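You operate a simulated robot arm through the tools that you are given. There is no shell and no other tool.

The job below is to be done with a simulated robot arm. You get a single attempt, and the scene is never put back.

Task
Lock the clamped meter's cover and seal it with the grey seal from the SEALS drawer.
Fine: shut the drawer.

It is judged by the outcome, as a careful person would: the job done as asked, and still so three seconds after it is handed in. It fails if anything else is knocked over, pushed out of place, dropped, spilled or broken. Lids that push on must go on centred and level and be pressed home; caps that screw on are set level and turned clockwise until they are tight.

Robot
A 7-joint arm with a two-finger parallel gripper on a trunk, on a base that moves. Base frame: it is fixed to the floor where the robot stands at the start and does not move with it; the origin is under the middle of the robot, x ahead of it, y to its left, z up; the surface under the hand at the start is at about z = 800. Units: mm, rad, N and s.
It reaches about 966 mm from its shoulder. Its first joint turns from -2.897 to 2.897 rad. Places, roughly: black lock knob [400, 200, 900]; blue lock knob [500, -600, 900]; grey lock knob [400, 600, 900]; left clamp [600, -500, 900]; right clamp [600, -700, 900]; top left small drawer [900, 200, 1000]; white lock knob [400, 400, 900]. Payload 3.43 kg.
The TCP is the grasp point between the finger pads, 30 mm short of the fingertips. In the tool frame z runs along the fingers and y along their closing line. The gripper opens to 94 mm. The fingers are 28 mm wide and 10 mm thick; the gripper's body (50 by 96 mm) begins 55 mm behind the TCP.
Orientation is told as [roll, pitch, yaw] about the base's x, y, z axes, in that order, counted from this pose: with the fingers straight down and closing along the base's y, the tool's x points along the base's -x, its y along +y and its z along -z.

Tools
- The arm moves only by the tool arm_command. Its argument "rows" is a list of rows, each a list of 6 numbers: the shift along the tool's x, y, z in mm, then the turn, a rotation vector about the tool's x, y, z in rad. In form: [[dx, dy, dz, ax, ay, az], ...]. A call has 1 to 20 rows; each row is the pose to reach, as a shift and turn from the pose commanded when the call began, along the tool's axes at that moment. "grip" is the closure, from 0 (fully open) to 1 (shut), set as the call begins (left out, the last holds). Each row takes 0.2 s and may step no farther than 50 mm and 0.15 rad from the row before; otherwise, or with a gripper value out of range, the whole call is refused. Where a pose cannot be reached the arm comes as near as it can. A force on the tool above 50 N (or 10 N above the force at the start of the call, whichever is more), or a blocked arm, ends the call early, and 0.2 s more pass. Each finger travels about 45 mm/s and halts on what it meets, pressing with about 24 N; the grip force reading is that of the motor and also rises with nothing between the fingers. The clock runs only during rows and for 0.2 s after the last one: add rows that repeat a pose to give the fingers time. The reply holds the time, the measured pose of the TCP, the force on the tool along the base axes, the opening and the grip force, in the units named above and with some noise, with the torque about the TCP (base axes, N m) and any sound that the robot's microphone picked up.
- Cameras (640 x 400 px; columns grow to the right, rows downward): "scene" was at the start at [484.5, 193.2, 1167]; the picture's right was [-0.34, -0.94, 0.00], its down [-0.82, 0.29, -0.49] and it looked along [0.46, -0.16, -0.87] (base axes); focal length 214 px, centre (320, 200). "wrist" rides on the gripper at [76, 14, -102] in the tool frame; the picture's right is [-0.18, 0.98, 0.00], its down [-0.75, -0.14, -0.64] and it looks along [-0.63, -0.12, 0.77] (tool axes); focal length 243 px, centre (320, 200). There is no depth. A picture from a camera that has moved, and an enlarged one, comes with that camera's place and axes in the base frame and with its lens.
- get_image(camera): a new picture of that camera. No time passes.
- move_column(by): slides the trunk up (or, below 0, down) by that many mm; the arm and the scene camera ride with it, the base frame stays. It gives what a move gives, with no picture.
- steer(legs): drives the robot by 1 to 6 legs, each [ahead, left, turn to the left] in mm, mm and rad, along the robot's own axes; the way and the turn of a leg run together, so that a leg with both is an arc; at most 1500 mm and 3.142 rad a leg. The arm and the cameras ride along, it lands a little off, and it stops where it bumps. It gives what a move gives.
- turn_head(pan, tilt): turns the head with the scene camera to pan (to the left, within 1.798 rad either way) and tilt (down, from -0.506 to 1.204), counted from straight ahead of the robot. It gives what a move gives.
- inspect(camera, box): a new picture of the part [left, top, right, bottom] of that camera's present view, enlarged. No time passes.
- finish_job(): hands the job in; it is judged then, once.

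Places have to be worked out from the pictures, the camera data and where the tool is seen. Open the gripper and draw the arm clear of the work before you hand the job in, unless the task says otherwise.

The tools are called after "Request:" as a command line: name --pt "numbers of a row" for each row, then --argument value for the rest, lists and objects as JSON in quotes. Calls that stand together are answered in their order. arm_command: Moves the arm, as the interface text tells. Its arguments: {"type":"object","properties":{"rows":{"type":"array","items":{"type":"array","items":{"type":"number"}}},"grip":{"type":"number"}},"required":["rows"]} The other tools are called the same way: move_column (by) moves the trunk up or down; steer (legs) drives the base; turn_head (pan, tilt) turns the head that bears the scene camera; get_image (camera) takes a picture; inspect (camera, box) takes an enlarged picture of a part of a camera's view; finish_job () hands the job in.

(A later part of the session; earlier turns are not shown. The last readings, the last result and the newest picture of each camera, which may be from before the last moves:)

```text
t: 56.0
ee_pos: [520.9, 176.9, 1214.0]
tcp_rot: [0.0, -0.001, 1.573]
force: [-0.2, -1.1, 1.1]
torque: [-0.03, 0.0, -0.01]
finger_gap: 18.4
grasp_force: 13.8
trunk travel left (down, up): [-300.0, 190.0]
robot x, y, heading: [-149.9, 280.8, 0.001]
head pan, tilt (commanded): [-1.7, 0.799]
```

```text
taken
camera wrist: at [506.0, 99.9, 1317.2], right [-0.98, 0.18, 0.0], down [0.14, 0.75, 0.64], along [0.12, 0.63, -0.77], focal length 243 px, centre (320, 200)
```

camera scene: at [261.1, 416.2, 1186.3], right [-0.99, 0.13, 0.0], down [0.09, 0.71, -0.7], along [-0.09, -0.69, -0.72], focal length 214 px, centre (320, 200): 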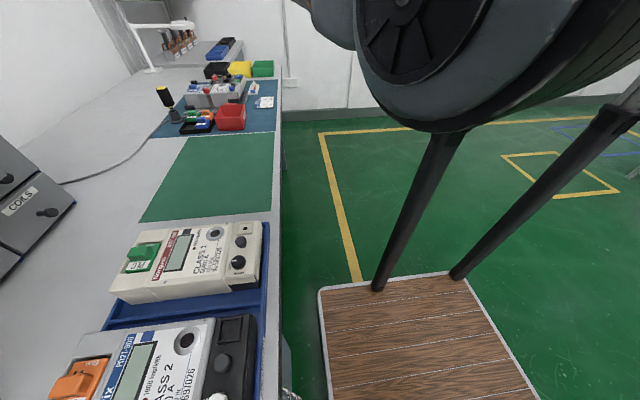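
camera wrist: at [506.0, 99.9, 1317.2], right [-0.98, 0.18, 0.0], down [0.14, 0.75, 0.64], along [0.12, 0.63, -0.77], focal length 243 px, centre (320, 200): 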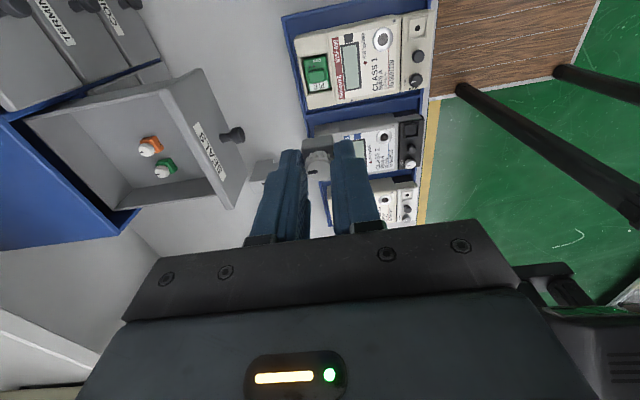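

The wooden deck is the robot's own base and the floor to the right is clear. I drive right 410 mm and then ahead 150 mm, to stand near the clamped meter.

Request:
steer --legs '[[0, -410, 0], [150, 0, 0]]'

Request:
turn_head --pan -1.1 --tilt 0.6

Request:
get_image --camera "scene"

Request:
get_image --camera "wrist"

```text
t: 59.5
ee_pos: [669.0, -231.4, 1213.2]
tcp_rot: [0.0, 0.001, 1.574]
force: [0.9, -0.5, 0.2]
torque: [0.0, -0.01, -0.01]
finger_gap: 18.9
grasp_force: 14.3
trunk travel left (down, up): [-300.0, 190.0]
robot x, y, heading: [-2.4, -132.6, -0.0]
head pan, tilt (commanded): [-1.7, 0.799]
```

```text
t: 60.5
ee_pos: [669.5, -232.6, 1215.2]
tcp_rot: [-0.001, 0.0, 1.576]
force: [0.2, -0.8, -0.1]
torque: [0.03, -0.04, 0.03]
finger_gap: 18.8
grasp_force: 13.6
trunk travel left (down, up): [-300.0, 190.0]
robot x, y, heading: [-0.0, -126.4, 0.007]
head pan, tilt (commanded): [-1.1, 0.6]
```

```text
taken
camera scene: at [461.7, 9.2, 1203.1], right [-0.89, -0.46, 0.0], down [-0.26, 0.5, -0.82], along [0.38, -0.73, -0.57], focal length 214 px, centre (320, 200)
```

scene: 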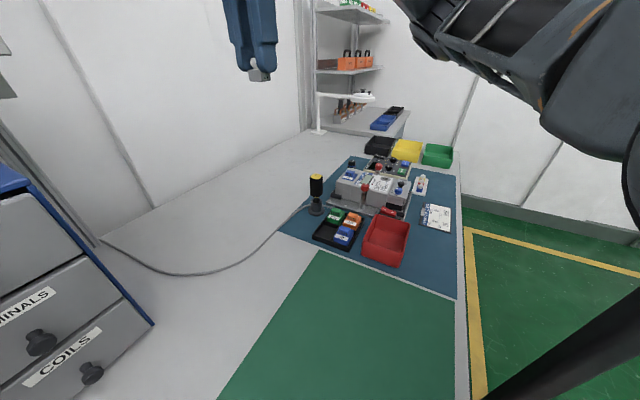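

```text
taken
camera wrist: at [656.6, -308.0, 1317.2], right [-0.98, 0.18, 0.0], down [0.14, 0.75, 0.64], along [0.12, 0.63, -0.77], focal length 243 px, centre (320, 200)
```

wrist: 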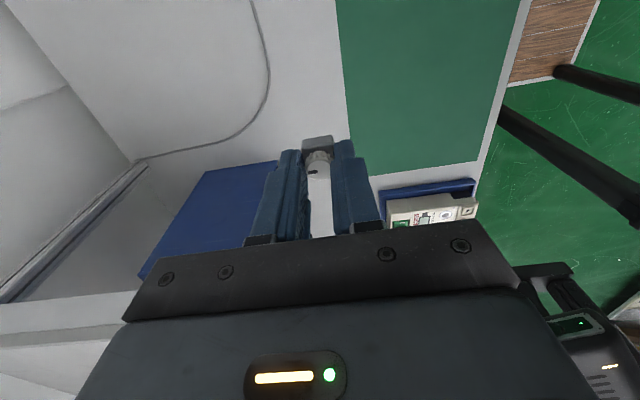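

Seal still held. I move the arm above the seat, staying high.

Request:
arm_command --pt "40 17 10 0 0 0" --pt "80 34 20 0 0 0" --pt "120 51 30 0 0 0" --pt "160 68 45 0 0 0" --pt "200 85 60 0 0 0" --pt "240 102 75 0 0 0" --pt "280 119 90 0 0 0" --pt "320 136 105 0 0 0" --pt "360 153 125 0 0 0" --pt "390 166 145 0 0 0" --pt "402 169.6 170 0 0 0" --pt "402 169.6 170 0 0 0"

Request:
get_image --camera "wrist"

Request:
get_image --camera "scene"

```text
t: 63.1
ee_pos: [502.3, -633.4, 1045.8]
tcp_rot: [0.0, 0.0, 1.574]
force: [-0.7, 0.4, -0.3]
torque: [0.01, 0.01, 0.02]
finger_gap: 18.5
grasp_force: 14.3
trunk travel left (down, up): [-300.0, 190.0]
robot x, y, heading: [-2.4, -130.6, 0.001]
head pan, tilt (commanded): [-1.1, 0.6]
```

```text
taken
camera wrist: at [488.2, -710.5, 1147.9], right [-0.98, 0.18, 0.0], down [0.14, 0.75, 0.64], along [0.12, 0.63, -0.77], focal length 243 px, centre (320, 200)
```

wrist: 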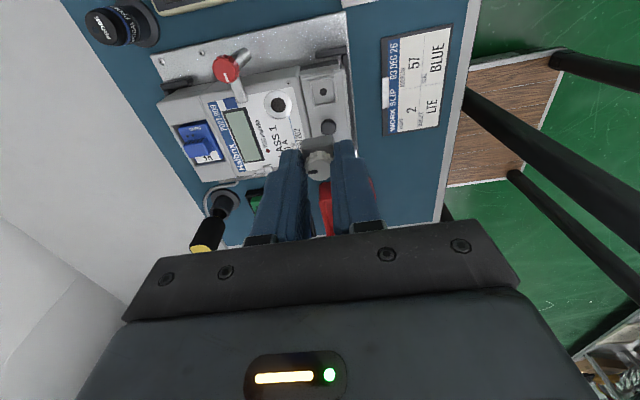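

```text
taken
camera scene: at [461.8, 9.2, 1203.2], right [-0.89, -0.46, 0.0], down [-0.26, 0.5, -0.83], along [0.38, -0.73, -0.56], focal length 214 px, centre (320, 200)
```

scene: 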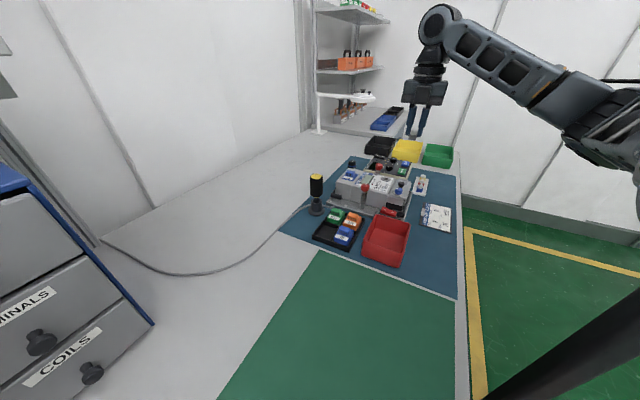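

The seat is visible just below. I zoom on it to align.

Request:
inspect --camera "wrist" --box '[280, 60, 376, 120]'

Request:
inspect --camera "scene" --box '[360, 90, 456, 150]'

Request:
inspect --camera "scene" --box '[335, 155, 431, 215]'

```text
6.67 times, centred on (328, 90) of wrist
camera zoom: at [488.2, -710.5, 1147.9], right [-0.98, 0.18, 0.0], down [0.14, 0.75, 0.64], along [0.12, 0.63, -0.77], focal length 1618 px, centre (267, 933)
```

zoom: 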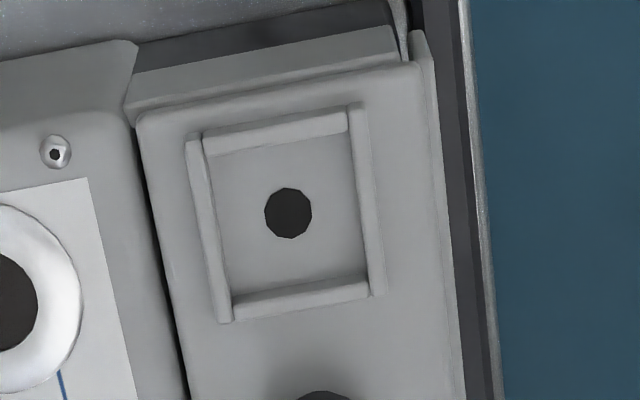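

```text
6.67 times, centred on (408, 120) of scene
camera zoom: at [461.8, 9.2, 1203.2], right [-0.89, -0.46, 0.0], down [-0.26, 0.5, -0.83], along [0.38, -0.73, -0.56], focal length 1430 px, centre (-267, 733)
```

zoom: 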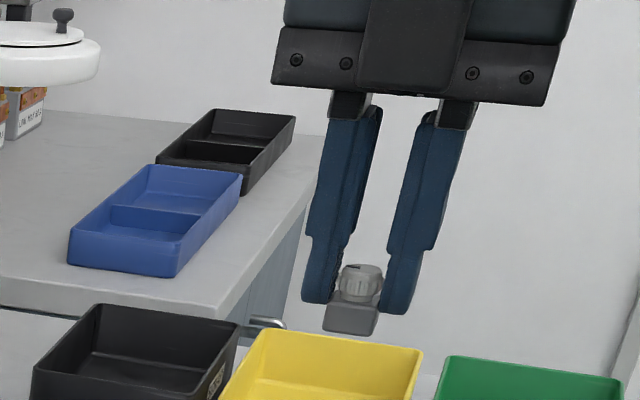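

```text
6.67 times, centred on (383, 185) of scene
camera zoom: at [461.8, 9.2, 1203.2], right [-0.89, -0.46, 0.0], down [-0.26, 0.5, -0.83], along [0.38, -0.73, -0.56], focal length 1430 px, centre (-100, 300)
```

zoom: 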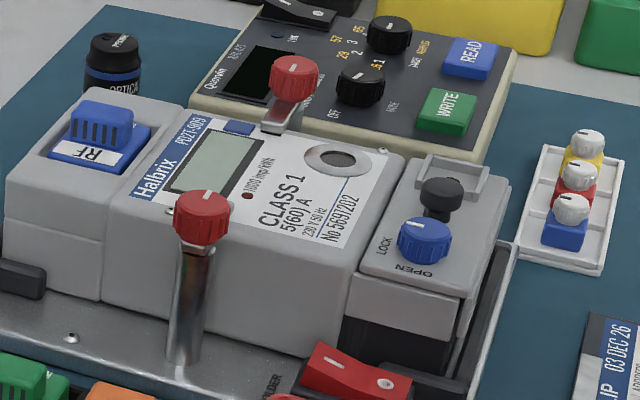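

The seat centre triangulates to about [499.3, -632.3, 869]; inner width ~22.6 mm versus the ~20 mm seal body. I shift by (-3.0, +1.9) mm and descend to about 20 mm above the seat.

Request:
arm_command --pt "-1.9 3 0 0 0 0" --pt "-1.9 3 35 0 0 0" --pt "-1.9 3 70 0 0 0" --pt "-1.9 3 95 0 0 0" --pt "-1.9 3 110 0 0 0" --pt "-1.9 3 110 0 0 0"

Request:
get_image --camera "wrist"

Request:
inspect --camera "wrist" --box '[272, 100, 368, 160]'

Request:
inspect --camera "scene" --box '[370, 145, 434, 185]'

```text
t: 64.5
ee_pos: [499.6, -632.3, 934.8]
tcp_rot: [-0.001, -0.001, 1.575]
force: [-1.1, 0.7, 0.3]
torque: [-0.03, 0.0, 0.01]
finger_gap: 18.9
grasp_force: 14.0
trunk travel left (down, up): [-300.0, 190.0]
robot x, y, heading: [-4.6, -126.5, -0.0]
head pan, tilt (commanded): [-1.1, 0.6]
```

```text
taken
camera wrist: at [485.8, -708.8, 1037.2], right [-0.98, 0.18, 0.0], down [0.14, 0.75, 0.64], along [0.12, 0.63, -0.77], focal length 243 px, centre (320, 200)
```

wrist: 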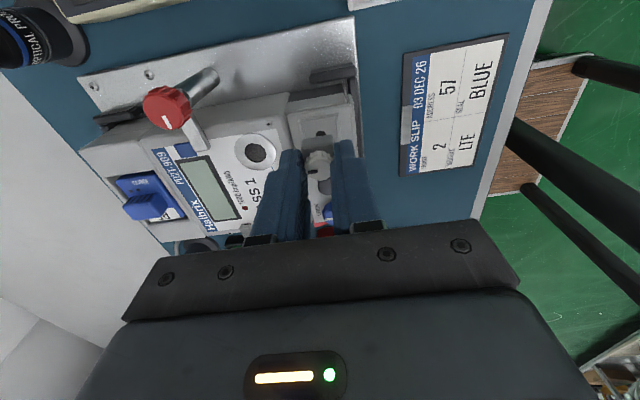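

```text
6.67 times, centred on (320, 130) of wrist
camera zoom: at [485.8, -708.8, 1037.2], right [-0.98, 0.18, 0.0], down [0.14, 0.75, 0.64], along [0.12, 0.63, -0.77], focal length 1618 px, centre (320, 667)
```

zoom: 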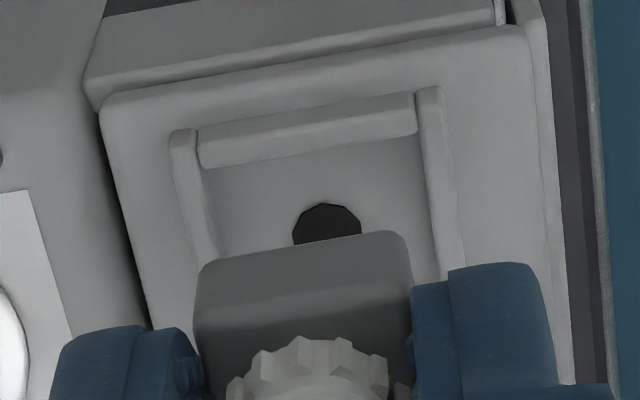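

```text
10.00 times, centred on (402, 165) of scene
camera zoom: at [461.8, 9.2, 1203.2], right [-0.89, -0.46, 0.0], down [-0.26, 0.5, -0.83], along [0.38, -0.73, -0.56], focal length 2145 px, centre (-500, 550)
```

zoom: 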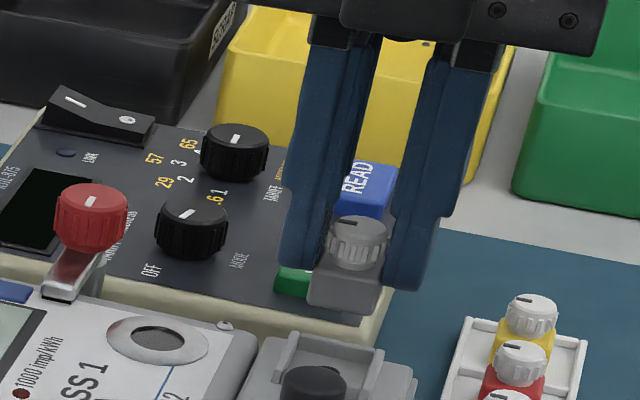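

The seal hovers over the seat, about half a mm off in each axis. I zoom further to check yaw and alignment.

Request:
inspect --camera "wrist" --box '[290, 105, 346, 140]'

```text
11.43 times, centred on (318, 122) of wrist
camera zoom: at [485.8, -708.8, 1037.2], right [-0.98, 0.18, 0.0], down [0.14, 0.75, 0.64], along [0.12, 0.63, -0.77], focal length 2773 px, centre (343, 1086)
```

zoom: 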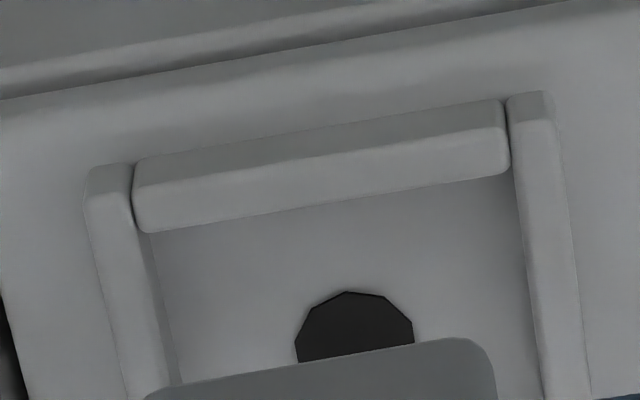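

Alignment and yaw are good to within about a degree. I apply the half-mm correction and lower to just above the ridges.

Request:
arm_command --pt "-0.45 0.55 4 0 0 0" --pt "-0.45 0.55 9 0 0 0" --pt "-0.45 0.55 14 0 0 0" --pt "-0.45 0.55 14 0 0 0"

Request:
inspect --camera "wrist" --box '[280, 110, 360, 160]'

Request:
inspect --camera "scene" --box '[375, 155, 431, 190]'

```text
t: 65.5
ee_pos: [498.0, -632.2, 919.8]
tcp_rot: [0.001, 0.001, 1.574]
force: [-0.4, -0.6, 0.1]
torque: [-0.01, 0.03, 0.0]
finger_gap: 18.6
grasp_force: 14.0
trunk travel left (down, up): [-300.0, 190.0]
robot x, y, heading: [1.5, -128.7, 0.01]
head pan, tilt (commanded): [-1.1, 0.6]
```

```text
8.00 times, centred on (320, 135) of wrist
camera zoom: at [484.9, -708.5, 1023.3], right [-0.98, 0.18, 0.0], down [0.14, 0.75, 0.64], along [0.12, 0.63, -0.77], focal length 1941 px, centre (320, 720)
```

zoom: 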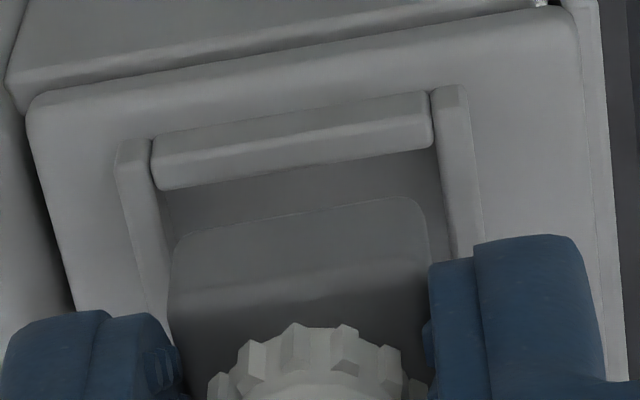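

```text
11.43 times, centred on (403, 172) of scene
camera zoom: at [461.8, 9.2, 1203.2], right [-0.89, -0.46, 0.0], down [-0.26, 0.5, -0.83], along [0.38, -0.73, -0.56], focal length 2451 px, centre (-629, 514)
```

zoom: 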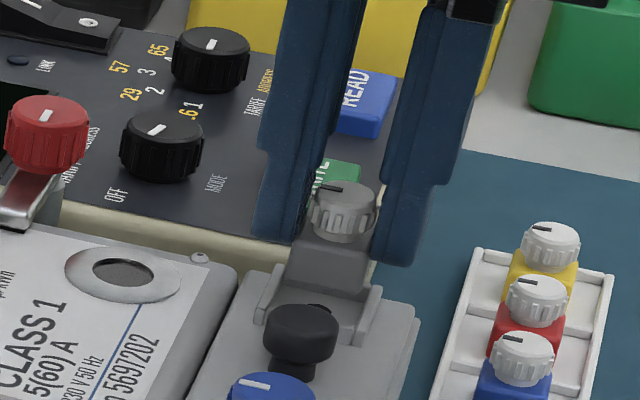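

The seal is at ridge level and looks centred within ~0.5 mm. I lower it gently in small steps, watching the force.

Request:
arm_command --pt "0 0 1.5 0 0 0" --pt "0 0 3 0 0 0" --pt "0 0 4.5 0 0 0" --pt "0 0 4.5 0 0 0"

Request:
inspect --camera "wrist" --box '[280, 110, 360, 160]'

Request:
inspect --camera "scene" --box '[380, 160, 428, 190]'

```text
t: 66.5
ee_pos: [497.1, -631.7, 916.3]
tcp_rot: [0.001, 0.001, 1.573]
force: [0.1, 0.5, -0.2]
torque: [-0.02, -0.04, -0.02]
finger_gap: 18.7
grasp_force: 14.2
trunk travel left (down, up): [-300.0, 190.0]
robot x, y, heading: [-2.8, -127.6, 0.003]
head pan, tilt (commanded): [-1.1, 0.6]
```

```text
8.00 times, centred on (320, 135) of wrist
camera zoom: at [484.9, -708.3, 1018.6], right [-0.98, 0.18, 0.0], down [0.14, 0.75, 0.64], along [0.12, 0.63, -0.77], focal length 1941 px, centre (320, 720)
```

zoom: 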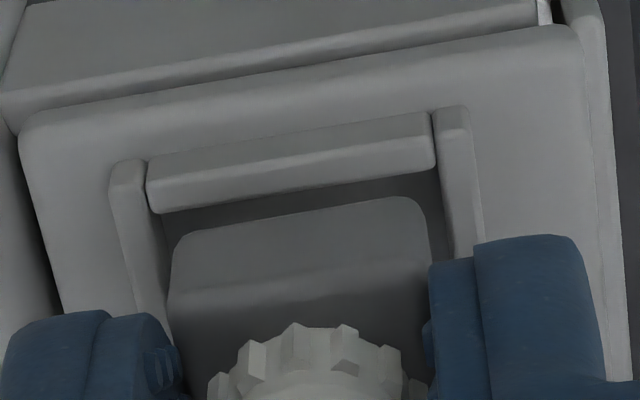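

```text
13.33 times, centred on (404, 175) of scene
camera zoom: at [461.8, 9.2, 1203.2], right [-0.89, -0.46, 0.0], down [-0.26, 0.5, -0.83], along [0.38, -0.73, -0.56], focal length 2860 px, centre (-800, 533)
```

zoom: 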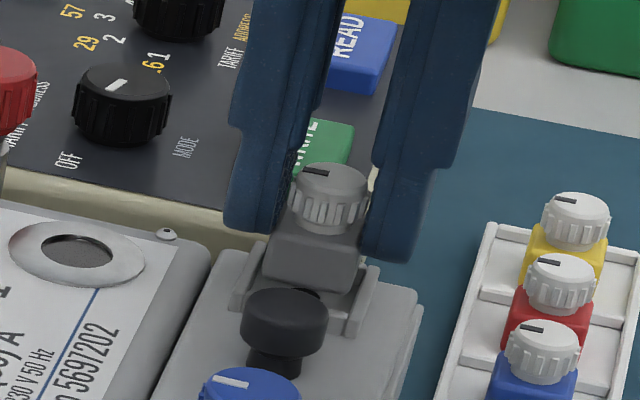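

The seal's bottom is still ~4 mm above the seat floor with no contact force. I continue down slowly.

Request:
arm_command --pt "0 0 1 0 0 0" --pt "0 0 2 0 0 0" --pt "0 0 3 0 0 0" --pt "0 0 3 0 0 0"

Request:
inspect --camera "wrist" --box '[280, 110, 360, 160]'

Request:
inspect --camera "scene" --box '[380, 160, 428, 190]'

```text
t: 67.5
ee_pos: [499.6, -631.5, 912.3]
tcp_rot: [0.0, 0.0, 1.574]
force: [-0.1, 0.5, -1.9]
torque: [0.08, 0.0, -0.03]
finger_gap: 18.7
grasp_force: 13.9
trunk travel left (down, up): [-300.0, 190.0]
robot x, y, heading: [-1.1, -125.9, 0.003]
head pan, tilt (commanded): [-1.1, 0.6]
```

```text
8.00 times, centred on (320, 135) of wrist
camera zoom: at [484.9, -708.3, 1015.7], right [-0.98, 0.18, 0.0], down [0.14, 0.75, 0.64], along [0.12, 0.63, -0.77], focal length 1941 px, centre (320, 720)
```

zoom: 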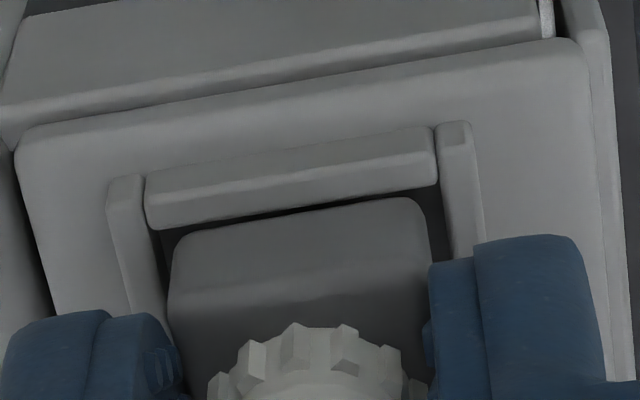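

```text
13.33 times, centred on (404, 175) of scene
camera zoom: at [461.8, 9.2, 1203.1], right [-0.89, -0.46, 0.0], down [-0.26, 0.5, -0.83], along [0.38, -0.73, -0.57], focal length 2860 px, centre (-800, 533)
```

zoom: 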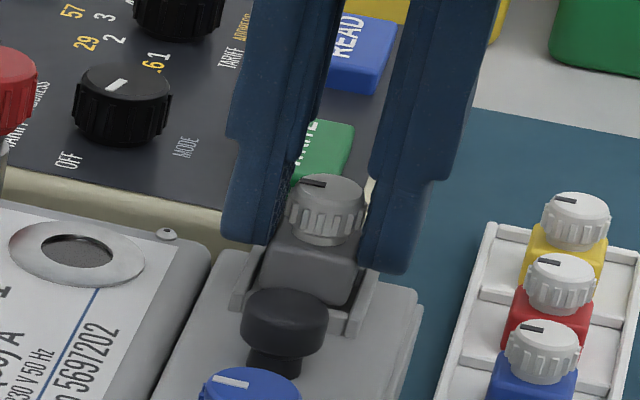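

Still essentially no load. I continue down 1 mm at a time.

Request:
arm_command --pt "0 0 0.5 0 0 0" --pt "0 0 1 0 0 0" --pt "0 0 1 0 0 0"

Request:
arm_command --pt "0 0 0.5 0 0 0" --pt "0 0 1 0 0 0" --pt "0 0 1 0 0 0"

Request:
inspect --camera "scene" --box '[380, 160, 428, 190]'

```text
t: 68.3
ee_pos: [498.2, -631.3, 911.2]
tcp_rot: [-0.001, 0.0, 1.574]
force: [-0.4, 0.4, -2.2]
torque: [0.01, -0.01, 0.0]
finger_gap: 18.5
grasp_force: 13.7
trunk travel left (down, up): [-300.0, 190.0]
robot x, y, heading: [-1.1, -128.5, 0.002]
head pan, tilt (commanded): [-1.1, 0.6]
```

```text
t: 69.1
ee_pos: [498.6, -631.1, 911.8]
tcp_rot: [0.002, 0.0, 1.575]
force: [0.2, 0.2, -0.5]
torque: [0.01, 0.0, -0.01]
finger_gap: 19.0
grasp_force: 14.5
trunk travel left (down, up): [-300.0, 190.0]
robot x, y, heading: [-0.3, -129.9, 0.004]
head pan, tilt (commanded): [-1.1, 0.6]
```

```text
13.33 times, centred on (404, 175) of scene
camera zoom: at [461.8, 9.2, 1203.2], right [-0.89, -0.46, 0.0], down [-0.26, 0.5, -0.83], along [0.38, -0.73, -0.56], focal length 2860 px, centre (-800, 533)
```

zoom: 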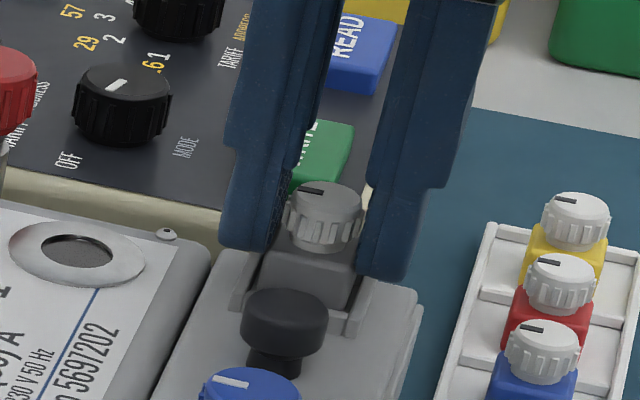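

No contact yet. I check the wrist view and keep lowering.

Request:
inspect --camera "wrist" --box '[280, 110, 360, 160]'

Request:
arm_command --pt "0 0 0.5 0 0 0" --pt "0 0 1 0 0 0" --pt "0 0 1 0 0 0"

Request:
arm_command --pt "0 0 0.5 0 0 0" --pt "0 0 1 0 0 0" --pt "0 0 1 0 0 0"

Request:
inspect --camera "wrist" --box '[280, 110, 360, 160]'

```text
8.00 times, centred on (320, 135) of wrist
camera zoom: at [485.0, -708.3, 1013.7], right [-0.98, 0.18, 0.0], down [0.14, 0.75, 0.64], along [0.12, 0.63, -0.77], focal length 1941 px, centre (320, 720)
```

zoom: 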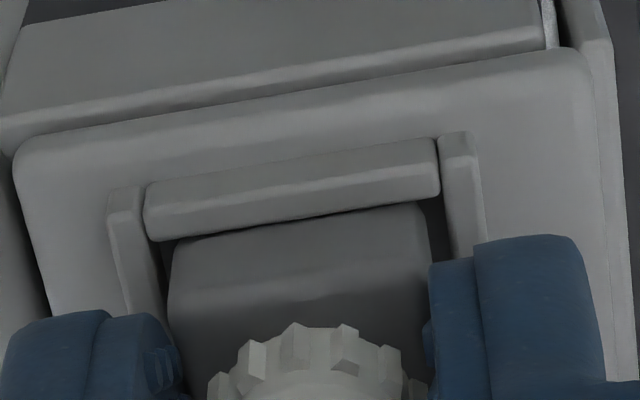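

```text
t: 69.9
ee_pos: [498.7, -632.1, 910.5]
tcp_rot: [0.001, 0.0, 1.573]
force: [0.9, -0.2, 0.4]
torque: [-0.01, -0.02, 0.0]
finger_gap: 19.0
grasp_force: 14.2
trunk travel left (down, up): [-300.0, 190.0]
robot x, y, heading: [-2.5, -128.1, 0.002]
head pan, tilt (commanded): [-1.1, 0.6]
```

```text
t: 70.7
ee_pos: [498.0, -630.2, 909.9]
tcp_rot: [0.0, 0.0, 1.574]
force: [1.2, -0.5, 7.3]
torque: [-0.03, 0.01, -0.03]
finger_gap: 18.5
grasp_force: 14.0
trunk travel left (down, up): [-300.0, 190.0]
robot x, y, heading: [-1.9, -130.3, 0.001]
head pan, tilt (commanded): [-1.1, 0.6]
```

```text
8.00 times, centred on (320, 135) of wrist
camera zoom: at [484.7, -708.2, 1012.1], right [-0.98, 0.18, 0.0], down [0.14, 0.75, 0.64], along [0.12, 0.63, -0.77], focal length 1941 px, centre (320, 720)
```

zoom: 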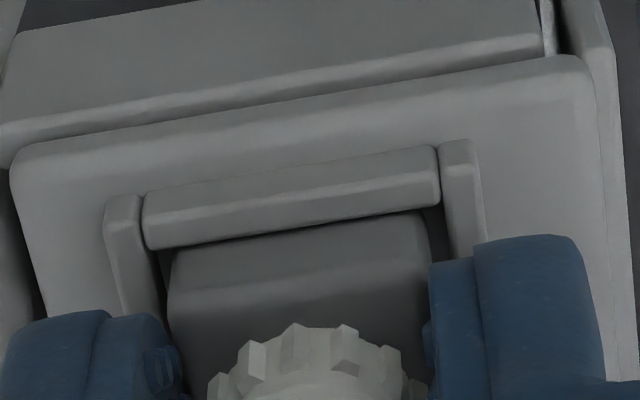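

Contact: +7.3 N with the body down inside the ridges. I press a little further to seat it home and listen for a click.

Request:
arm_command --pt "0 0 0.5 0 0 0" --pt "0 0 1 0 0 0" --pt "0 0 1.5 0 0 0" --pt "0 0 1.5 0 0 0"

Request:
inspect --camera "scene" --box '[380, 160, 428, 190]'

```text
t: 71.7
ee_pos: [498.2, -632.5, 907.8]
tcp_rot: [0.0, -0.001, 1.574]
force: [-0.2, -1.0, 13.9]
torque: [-0.05, -0.02, -0.01]
finger_gap: 18.7
grasp_force: 14.1
trunk travel left (down, up): [-300.0, 190.0]
robot x, y, heading: [-0.6, -128.2, 0.001]
head pan, tilt (commanded): [-1.1, 0.6]
```

```text
13.33 times, centred on (404, 175) of scene
camera zoom: at [461.6, 9.4, 1203.3], right [-0.89, -0.46, 0.0], down [-0.26, 0.5, -0.83], along [0.38, -0.73, -0.56], focal length 2860 px, centre (-800, 533)
```

zoom: 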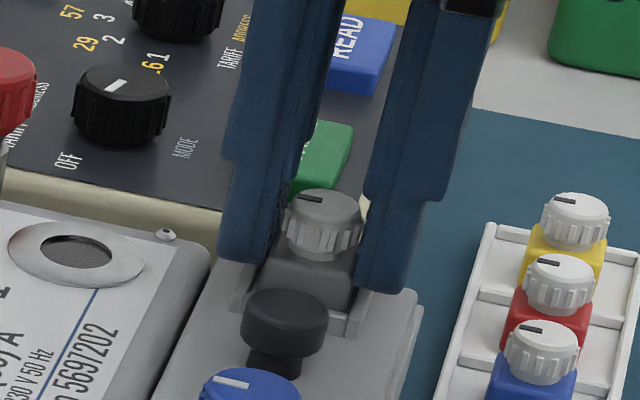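

14 N with no click. I press slightly harder before trying the twist.

Request:
arm_command --pt "0 0 0.7 0 0 0" --pt "0 0 1.4 0 0 0" --pt "0 0 2 0 0 0" --pt "0 0 2 0 0 0"

Request:
inspect --camera "wrist" --box '[280, 110, 360, 160]'

```text
t: 72.7
ee_pos: [498.0, -632.4, 906.2]
tcp_rot: [0.0, -0.001, 1.575]
force: [-1.5, -0.4, 12.9]
torque: [0.01, 0.03, 0.02]
finger_gap: 18.7
grasp_force: 14.0
trunk travel left (down, up): [-300.0, 190.0]
robot x, y, heading: [2.2, -130.7, 0.003]
head pan, tilt (commanded): [-1.1, 0.6]
```

```text
8.00 times, centred on (320, 135) of wrist
camera zoom: at [484.9, -707.8, 1008.3], right [-0.98, 0.18, 0.0], down [0.14, 0.75, 0.64], along [0.12, 0.63, -0.77], focal length 1941 px, centre (320, 720)
```

zoom: 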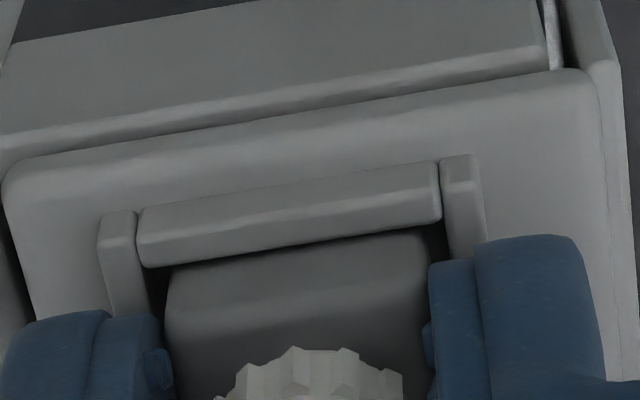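

The fingers slid ~3 mm down the knob at 13 N, so the seal is resting on the seat floor. Now I try turning the white knob clockwise a little and watch whether the body stays put.

Request:
arm_command --pt "0 0 0 0 0 0.08" --pt "0 0 0 0 0 0.16" --pt "0 0 0 0 0 0.24" --pt "0 0 0 0 0 0.32" --pt "0 0 0 0 0 0.4" --pt "0 0 0 0 0 0.4"

Request:
inspect --camera "wrist" --box '[272, 110, 368, 170]'

Request:
inspect --camera "scene" --box '[380, 160, 428, 190]'

```text
t: 74.1
ee_pos: [497.6, -631.7, 905.9]
tcp_rot: [-0.001, 0.0, 1.173]
force: [0.4, 1.3, 1.4]
torque: [0.08, -0.08, 0.27]
finger_gap: 21.0
grasp_force: 13.7
trunk travel left (down, up): [-300.0, 190.0]
robot x, y, heading: [1.0, -129.4, 0.006]
head pan, tilt (commanded): [-1.1, 0.6]
```

```text
6.67 times, centred on (320, 140) of wrist
camera zoom: at [456.2, -696.7, 1007.8], right [-0.83, 0.55, 0.0], down [0.42, 0.64, 0.64], along [0.35, 0.54, -0.77], focal length 1618 px, centre (320, 600)
```

zoom: 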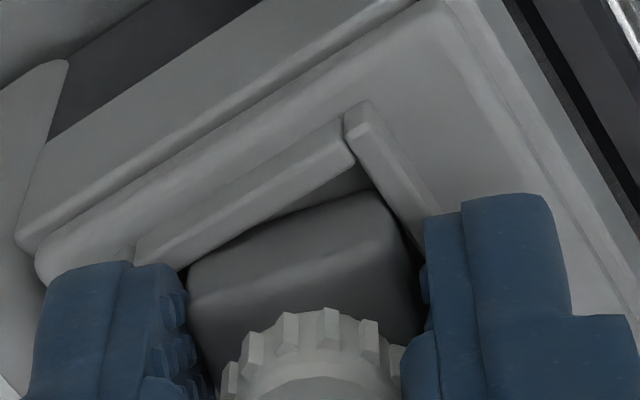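

```text
13.33 times, centred on (404, 175) of scene
camera zoom: at [461.7, 9.3, 1203.1], right [-0.89, -0.46, 0.0], down [-0.26, 0.5, -0.83], along [0.38, -0.73, -0.56], focal length 2860 px, centre (-800, 533)
```

zoom: 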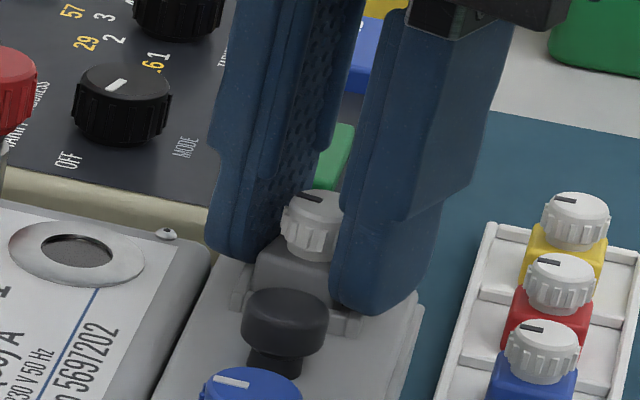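

The fingers had slid down onto the body and turned it slightly within the ridges, so I undo the rotation; then I'll re-grip higher, on the white knob only.

Request:
arm_command --pt "0 0 0 0 0 -0.08" --pt "0 0 0 0 0 -0.16" --pt "0 0 0 0 0 -0.24" --pt "0 0 0 0 0 -0.32" --pt "0 0 0 0 0 -0.4" --pt "0 0 0 0 0 -0.4"

Request:
inspect --camera "wrist" --box '[272, 110, 368, 170]'

Request:
inspect --camera "scene" --box '[380, 160, 428, 190]'

```text
t: 75.5
ee_pos: [498.3, -631.4, 904.9]
tcp_rot: [0.0, -0.001, 1.575]
force: [0.0, -0.1, -0.5]
torque: [0.01, -0.02, -0.03]
finger_gap: 18.8
grasp_force: 14.2
trunk travel left (down, up): [-300.0, 190.0]
robot x, y, heading: [-2.2, -128.1, -0.002]
head pan, tilt (commanded): [-1.1, 0.6]
```

```text
6.67 times, centred on (320, 140) of wrist
camera zoom: at [485.0, -708.3, 1008.3], right [-0.98, 0.18, 0.0], down [0.14, 0.75, 0.64], along [0.12, 0.63, -0.77], focal length 1618 px, centre (320, 600)
```

zoom: 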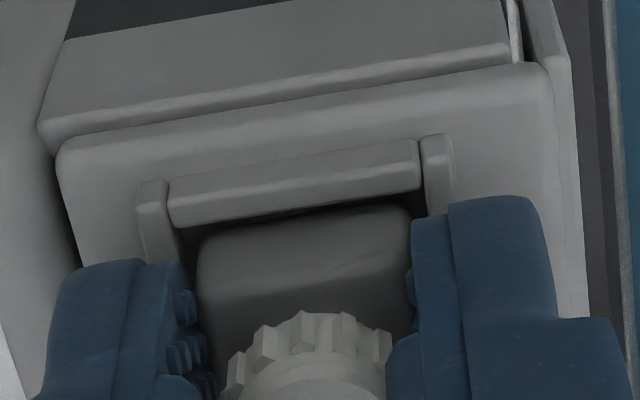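

```text
13.33 times, centred on (404, 175) of scene
camera zoom: at [461.8, 9.2, 1203.2], right [-0.89, -0.46, 0.0], down [-0.26, 0.5, -0.83], along [0.38, -0.73, -0.56], focal length 2860 px, centre (-800, 533)
```

zoom: 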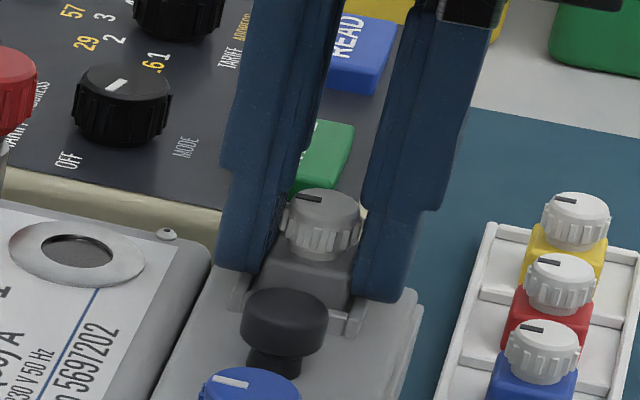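

The seal is back square. I open slightly to let it rest, raise the hand, and look at it in the seat.

Request:
arm_command --pt "0 0 0 0 0 0" --pt "0 0 0 0 0 0" --pt "0 0 -10 0 0 0" --pt "0 0 -30 0 0 0" --pt "0 0 -60 0 0 0" --pt "0 0 -90 0 0 0" --grip 0.65

Request:
get_image --camera "wrist"

Request:
inspect --camera "scene" --box '[372, 160, 428, 195]'

```text
t: 76.9
ee_pos: [498.7, -632.7, 996.2]
tcp_rot: [0.0, 0.001, 1.574]
force: [0.3, -0.7, -0.8]
torque: [-0.01, 0.0, -0.01]
finger_gap: 32.7
grasp_force: 0.0
trunk travel left (down, up): [-300.0, 190.0]
robot x, y, heading: [-0.9, -131.4, 0.007]
head pan, tilt (commanded): [-1.1, 0.6]
```

```text
taken
camera wrist: at [485.5, -709.0, 1098.5], right [-0.98, 0.18, 0.0], down [0.14, 0.75, 0.64], along [0.12, 0.63, -0.77], focal length 243 px, centre (320, 200)
```

wrist: 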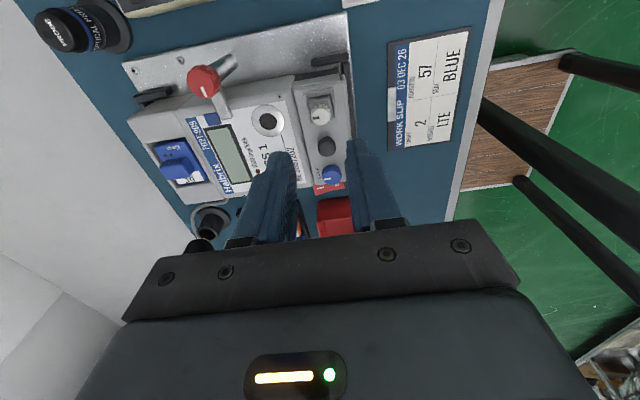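

```text
11.43 times, centred on (400, 178) of scene
camera zoom: at [461.9, 9.2, 1203.0], right [-0.89, -0.46, 0.0], down [-0.26, 0.5, -0.82], along [0.38, -0.73, -0.57], focal length 2451 px, centre (-594, 457)
```

zoom: 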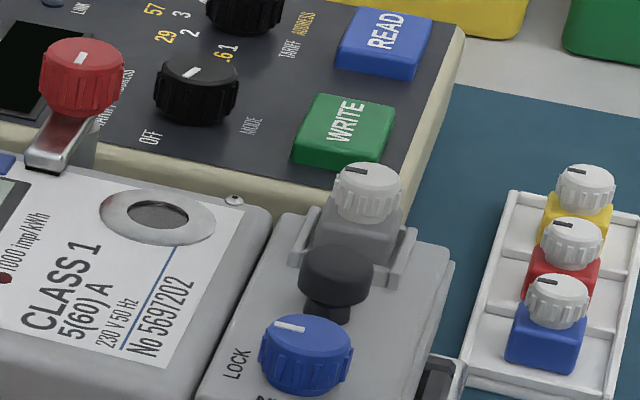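

The seal sits in its seat. I zoom from above to check it's square and level.

Request:
inspect --camera "wrist" --box '[288, 80, 368, 130]'

Request:
inspect --camera "scene" --box '[390, 168, 422, 188]'

```text
8.00 times, centred on (328, 105) of wrist
camera zoom: at [485.5, -709.0, 1098.5], right [-0.98, 0.18, 0.0], down [0.14, 0.75, 0.64], along [0.12, 0.63, -0.77], focal length 1941 px, centre (256, 960)
```

zoom: 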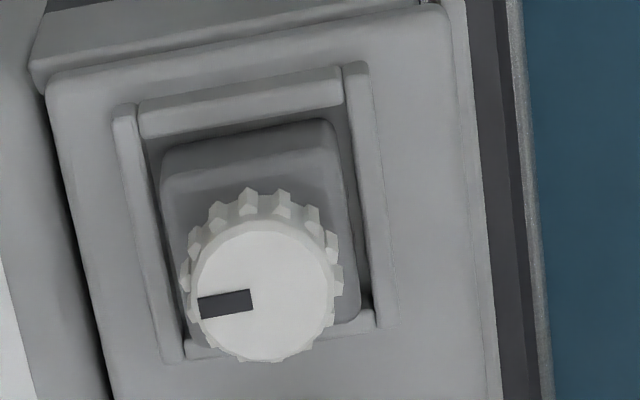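

```text
16.00 times, centred on (406, 178) of scene
camera zoom: at [461.9, 9.2, 1203.0], right [-0.89, -0.46, 0.0], down [-0.26, 0.5, -0.82], along [0.38, -0.73, -0.57], focal length 3432 px, centre (-1056, 552)
```

zoom: 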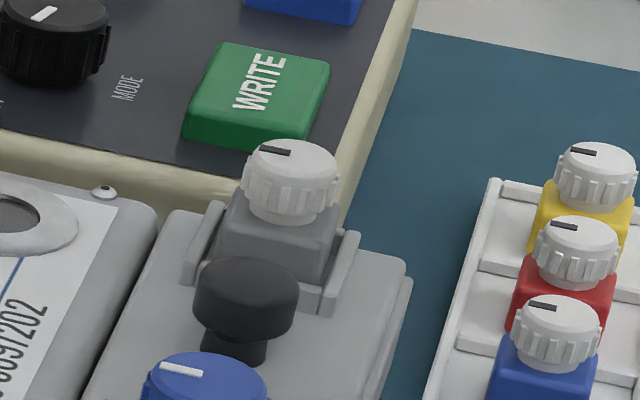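

The seal is level and square within the frame. I re-grip higher so that only the white knob is held (tips at z≈884), then try the clockwise turn.

Request:
arm_command --pt "-0.4 0.3 0 0 0 0" --pt "-0.4 0.3 30 0 0 0" --pt "-0.4 0.3 60 0 0 0" --pt "-0.4 0.3 74 0 0 0" --pt "-0.4 0.3 82 0 0 0" --pt "-0.4 0.3 82 0 0 0"

Request:
inspect --camera "wrist" --box '[272, 120, 368, 180]'

Request:
inspect --camera "scene" --box '[382, 160, 430, 190]'

```text
t: 78.3
ee_pos: [499.0, -630.9, 912.8]
tcp_rot: [0.001, 0.001, 1.575]
force: [-0.2, 0.4, 0.1]
torque: [-0.01, 0.01, 0.01]
finger_gap: 32.9
grasp_force: 0.1
trunk travel left (down, up): [-300.0, 190.0]
robot x, y, heading: [1.6, -127.6, 0.0]
head pan, tilt (commanded): [-1.1, 0.6]
```

```text
6.67 times, centred on (320, 150) of wrist
camera zoom: at [484.8, -708.2, 1015.7], right [-0.98, 0.18, 0.0], down [0.14, 0.75, 0.64], along [0.12, 0.63, -0.77], focal length 1618 px, centre (320, 533)
```

zoom: 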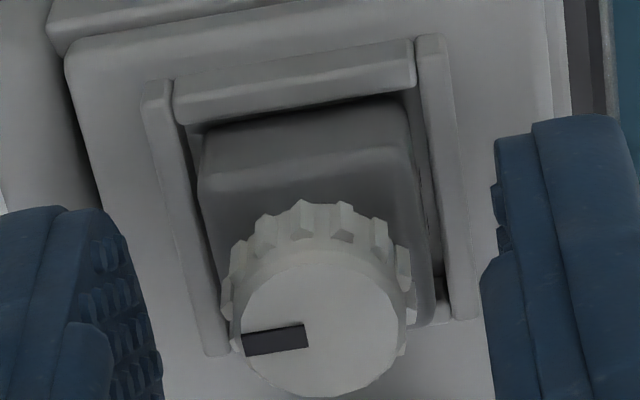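

```text
13.33 times, centred on (406, 175) of scene
camera zoom: at [461.8, 9.2, 1203.2], right [-0.89, -0.46, 0.0], down [-0.26, 0.5, -0.83], along [0.38, -0.73, -0.56], focal length 2860 px, centre (-827, 533)
```

zoom: 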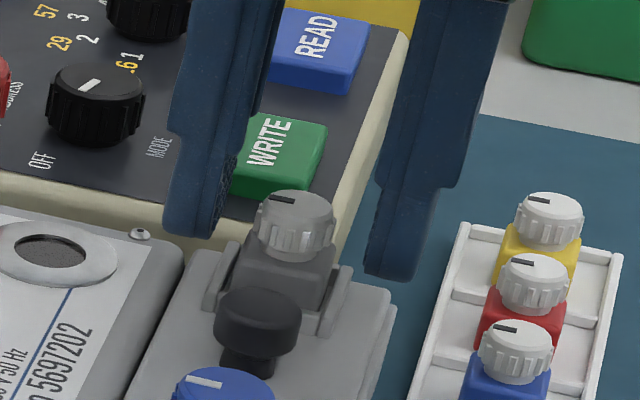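

The tips are at the bottom of the white knob. I raise 1.5 mm and close on the knob.

Request:
arm_command --pt "0 0 -1.5 0 0 0" --pt "0 0 -1.5 0 0 0" --pt "0 0 -1.5 0 0 0" --pt "0 0 -1.5 0 0 0" --pt "0 0 -1.5 0 0 0" --grip 1.0

Request:
inspect --camera "wrist" --box '[272, 120, 368, 180]'

```text
t: 79.5
ee_pos: [497.5, -632.7, 913.8]
tcp_rot: [0.0, 0.0, 1.575]
force: [0.7, -1.1, 0.4]
torque: [0.04, 0.0, -0.02]
finger_gap: 13.5
grasp_force: 13.9
trunk travel left (down, up): [-300.0, 190.0]
robot x, y, heading: [-1.8, -132.1, 0.001]
head pan, tilt (commanded): [-1.1, 0.6]
```

```text
6.67 times, centred on (320, 150) of wrist
camera zoom: at [484.7, -708.1, 1017.4], right [-0.98, 0.18, 0.0], down [0.14, 0.75, 0.64], along [0.12, 0.63, -0.77], focal length 1618 px, centre (320, 533)
```

zoom: 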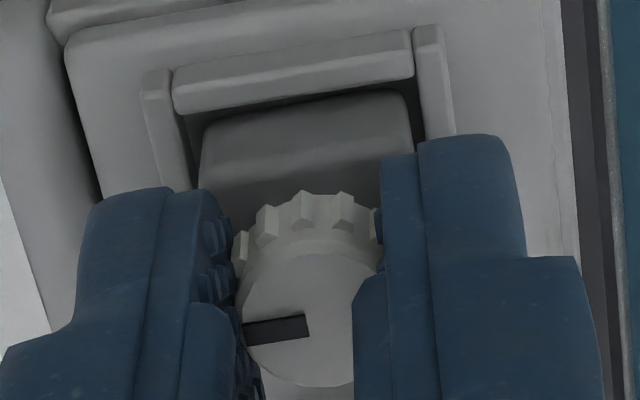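

Now gripping only the knob (13.5 mm). I turn it clockwise about 23° and watch the body.

Request:
arm_command --pt "0 0 0 0 0 0.08" --pt "0 0 0 0 0 0.16" --pt "0 0 0 0 0 0.24" --pt "0 0 0 0 0 0.32" --pt "0 0 0 0 0 0.4" --pt "0 0 0 0 0 0.4"

Request:
inspect --camera "wrist" --box '[272, 120, 368, 180]'

Request:
inspect --camera "scene" --box '[382, 160, 430, 190]'

```text
t: 80.9
ee_pos: [497.4, -631.9, 916.0]
tcp_rot: [0.002, 0.001, 1.174]
force: [0.0, -0.2, 0.7]
torque: [-0.02, 0.0, 0.0]
finger_gap: 13.2
grasp_force: 13.9
trunk travel left (down, up): [-300.0, 190.0]
robot x, y, heading: [-1.9, -126.4, 0.007]
head pan, tilt (commanded): [-1.1, 0.6]
```

```text
6.67 times, centred on (320, 150) of wrist
camera zoom: at [456.2, -696.6, 1017.6], right [-0.84, 0.55, 0.0], down [0.42, 0.64, 0.64], along [0.35, 0.54, -0.77], focal length 1618 px, centre (320, 533)
```

zoom: 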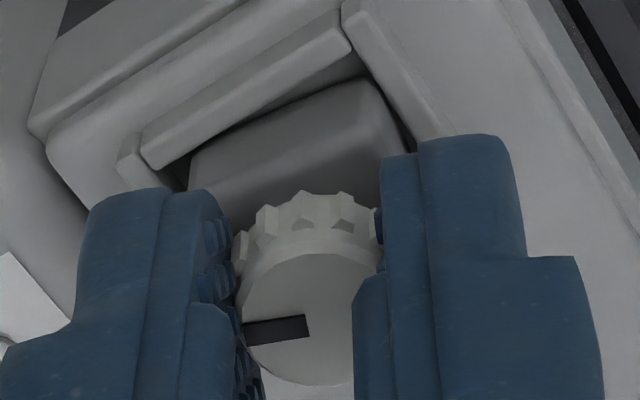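

```text
13.33 times, centred on (406, 175) of scene
camera zoom: at [461.8, 9.2, 1203.2], right [-0.89, -0.46, 0.0], down [-0.26, 0.5, -0.83], along [0.38, -0.73, -0.56], focal length 2860 px, centre (-827, 533)
```

zoom: 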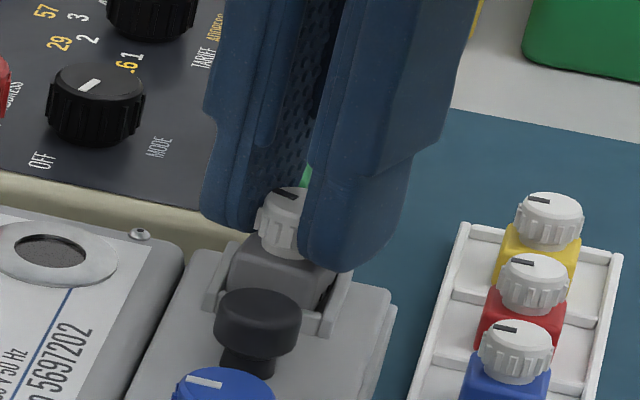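

The white knob turns on its own while the body stays caught by the ridges, so it is a twist-lock rotor. I continue clockwise in steps, watching torque.

Request:
arm_command --pt "0 0 0 0 0 0.1" --pt "0 0 0 0 0 0.2" --pt "0 0 0 0 0 0.3" --pt "0 0 0 0 0 0.4" --pt "0 0 0 0 0 0.5" --pt "0 0 0 0 0 0.6" --pt "0 0 0 0 0 0.6"

Request:
inspect --camera "wrist" --box '[272, 120, 368, 180]'

Request:
inspect --camera "scene" --box '[382, 160, 430, 190]'

```text
t: 82.5
ee_pos: [497.1, -630.5, 915.8]
tcp_rot: [-0.001, 0.0, 0.575]
force: [0.0, -0.1, 0.4]
torque: [0.02, -0.01, 0.01]
finger_gap: 13.9
grasp_force: 13.8
trunk travel left (down, up): [-300.0, 190.0]
robot x, y, heading: [-1.5, -131.1, 0.006]
head pan, tilt (commanded): [-1.1, 0.6]
```

```text
6.67 times, centred on (320, 150) of wrist
camera zoom: at [427.0, -661.2, 1017.7], right [-0.38, 0.93, 0.0], down [0.71, 0.29, 0.64], along [0.59, 0.24, -0.77], focal length 1618 px, centre (320, 533)
```

zoom: 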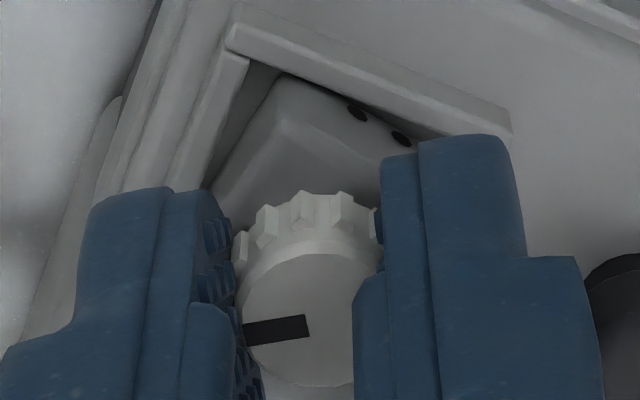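

```text
13.33 times, centred on (406, 175) of scene
camera zoom: at [461.8, 9.2, 1203.2], right [-0.89, -0.46, 0.0], down [-0.26, 0.5, -0.83], along [0.38, -0.73, -0.56], focal length 2860 px, centre (-827, 533)
```

zoom: 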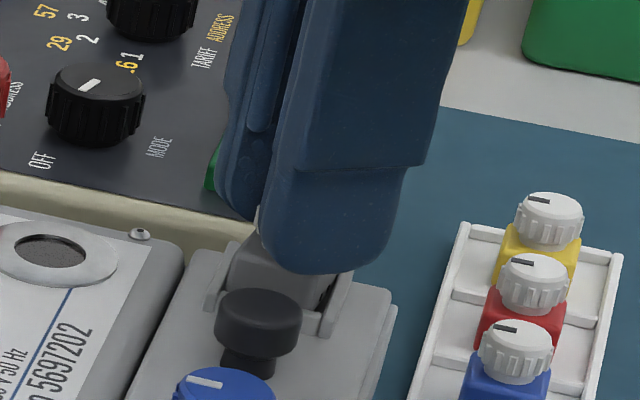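

The knob has turned ~57° with the body held by the ridges, no sound or torque yet. I continue to 90°.

Request:
arm_command --pt "0 0 0 0 0 0.1" --pt "0 0 0 0 0 0.2" --pt "0 0 0 0 0 0.3" --pt "0 0 0 0 0 0.4" --pt "0 0 0 0 0 0.5" --pt "0 0 0 0 0 0.575" --pt "0 0 0 0 0 0.575"

Request:
inspect --camera "wrist" --box '[272, 120, 368, 180]'

Request:
inspect --camera "scene" --box '[382, 160, 430, 190]'

```text
t: 84.1
ee_pos: [498.0, -630.6, 915.2]
tcp_rot: [-0.001, -0.001, -0.002]
force: [0.2, -0.1, -0.2]
torque: [0.0, 0.0, 0.0]
finger_gap: 14.0
grasp_force: 14.2
trunk travel left (down, up): [-300.0, 190.0]
robot x, y, heading: [0.3, -127.7, 0.004]
head pan, tilt (commanded): [-1.1, 0.6]
```

```text
6.67 times, centred on (320, 150) of wrist
camera zoom: at [422.4, -617.3, 1017.7], right [0.19, 0.98, 0.0], down [0.75, -0.14, 0.64], along [0.63, -0.12, -0.77], focal length 1618 px, centre (320, 533)
```

zoom: 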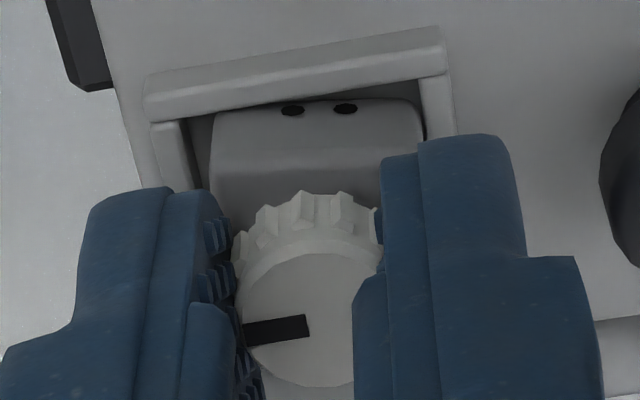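

```text
13.33 times, centred on (406, 175) of scene
camera zoom: at [461.8, 9.2, 1203.2], right [-0.89, -0.46, 0.0], down [-0.26, 0.5, -0.83], along [0.38, -0.73, -0.56], focal length 2860 px, centre (-827, 533)
```

zoom: 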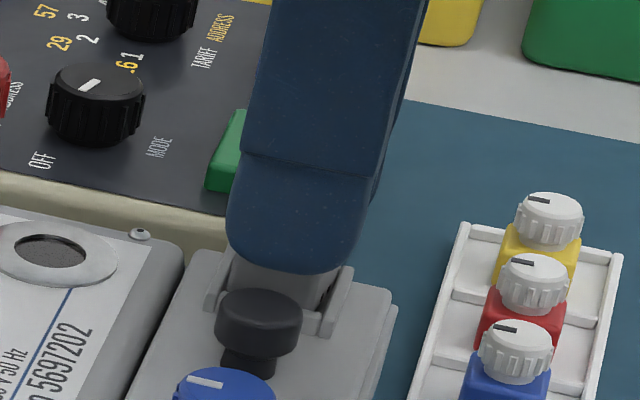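

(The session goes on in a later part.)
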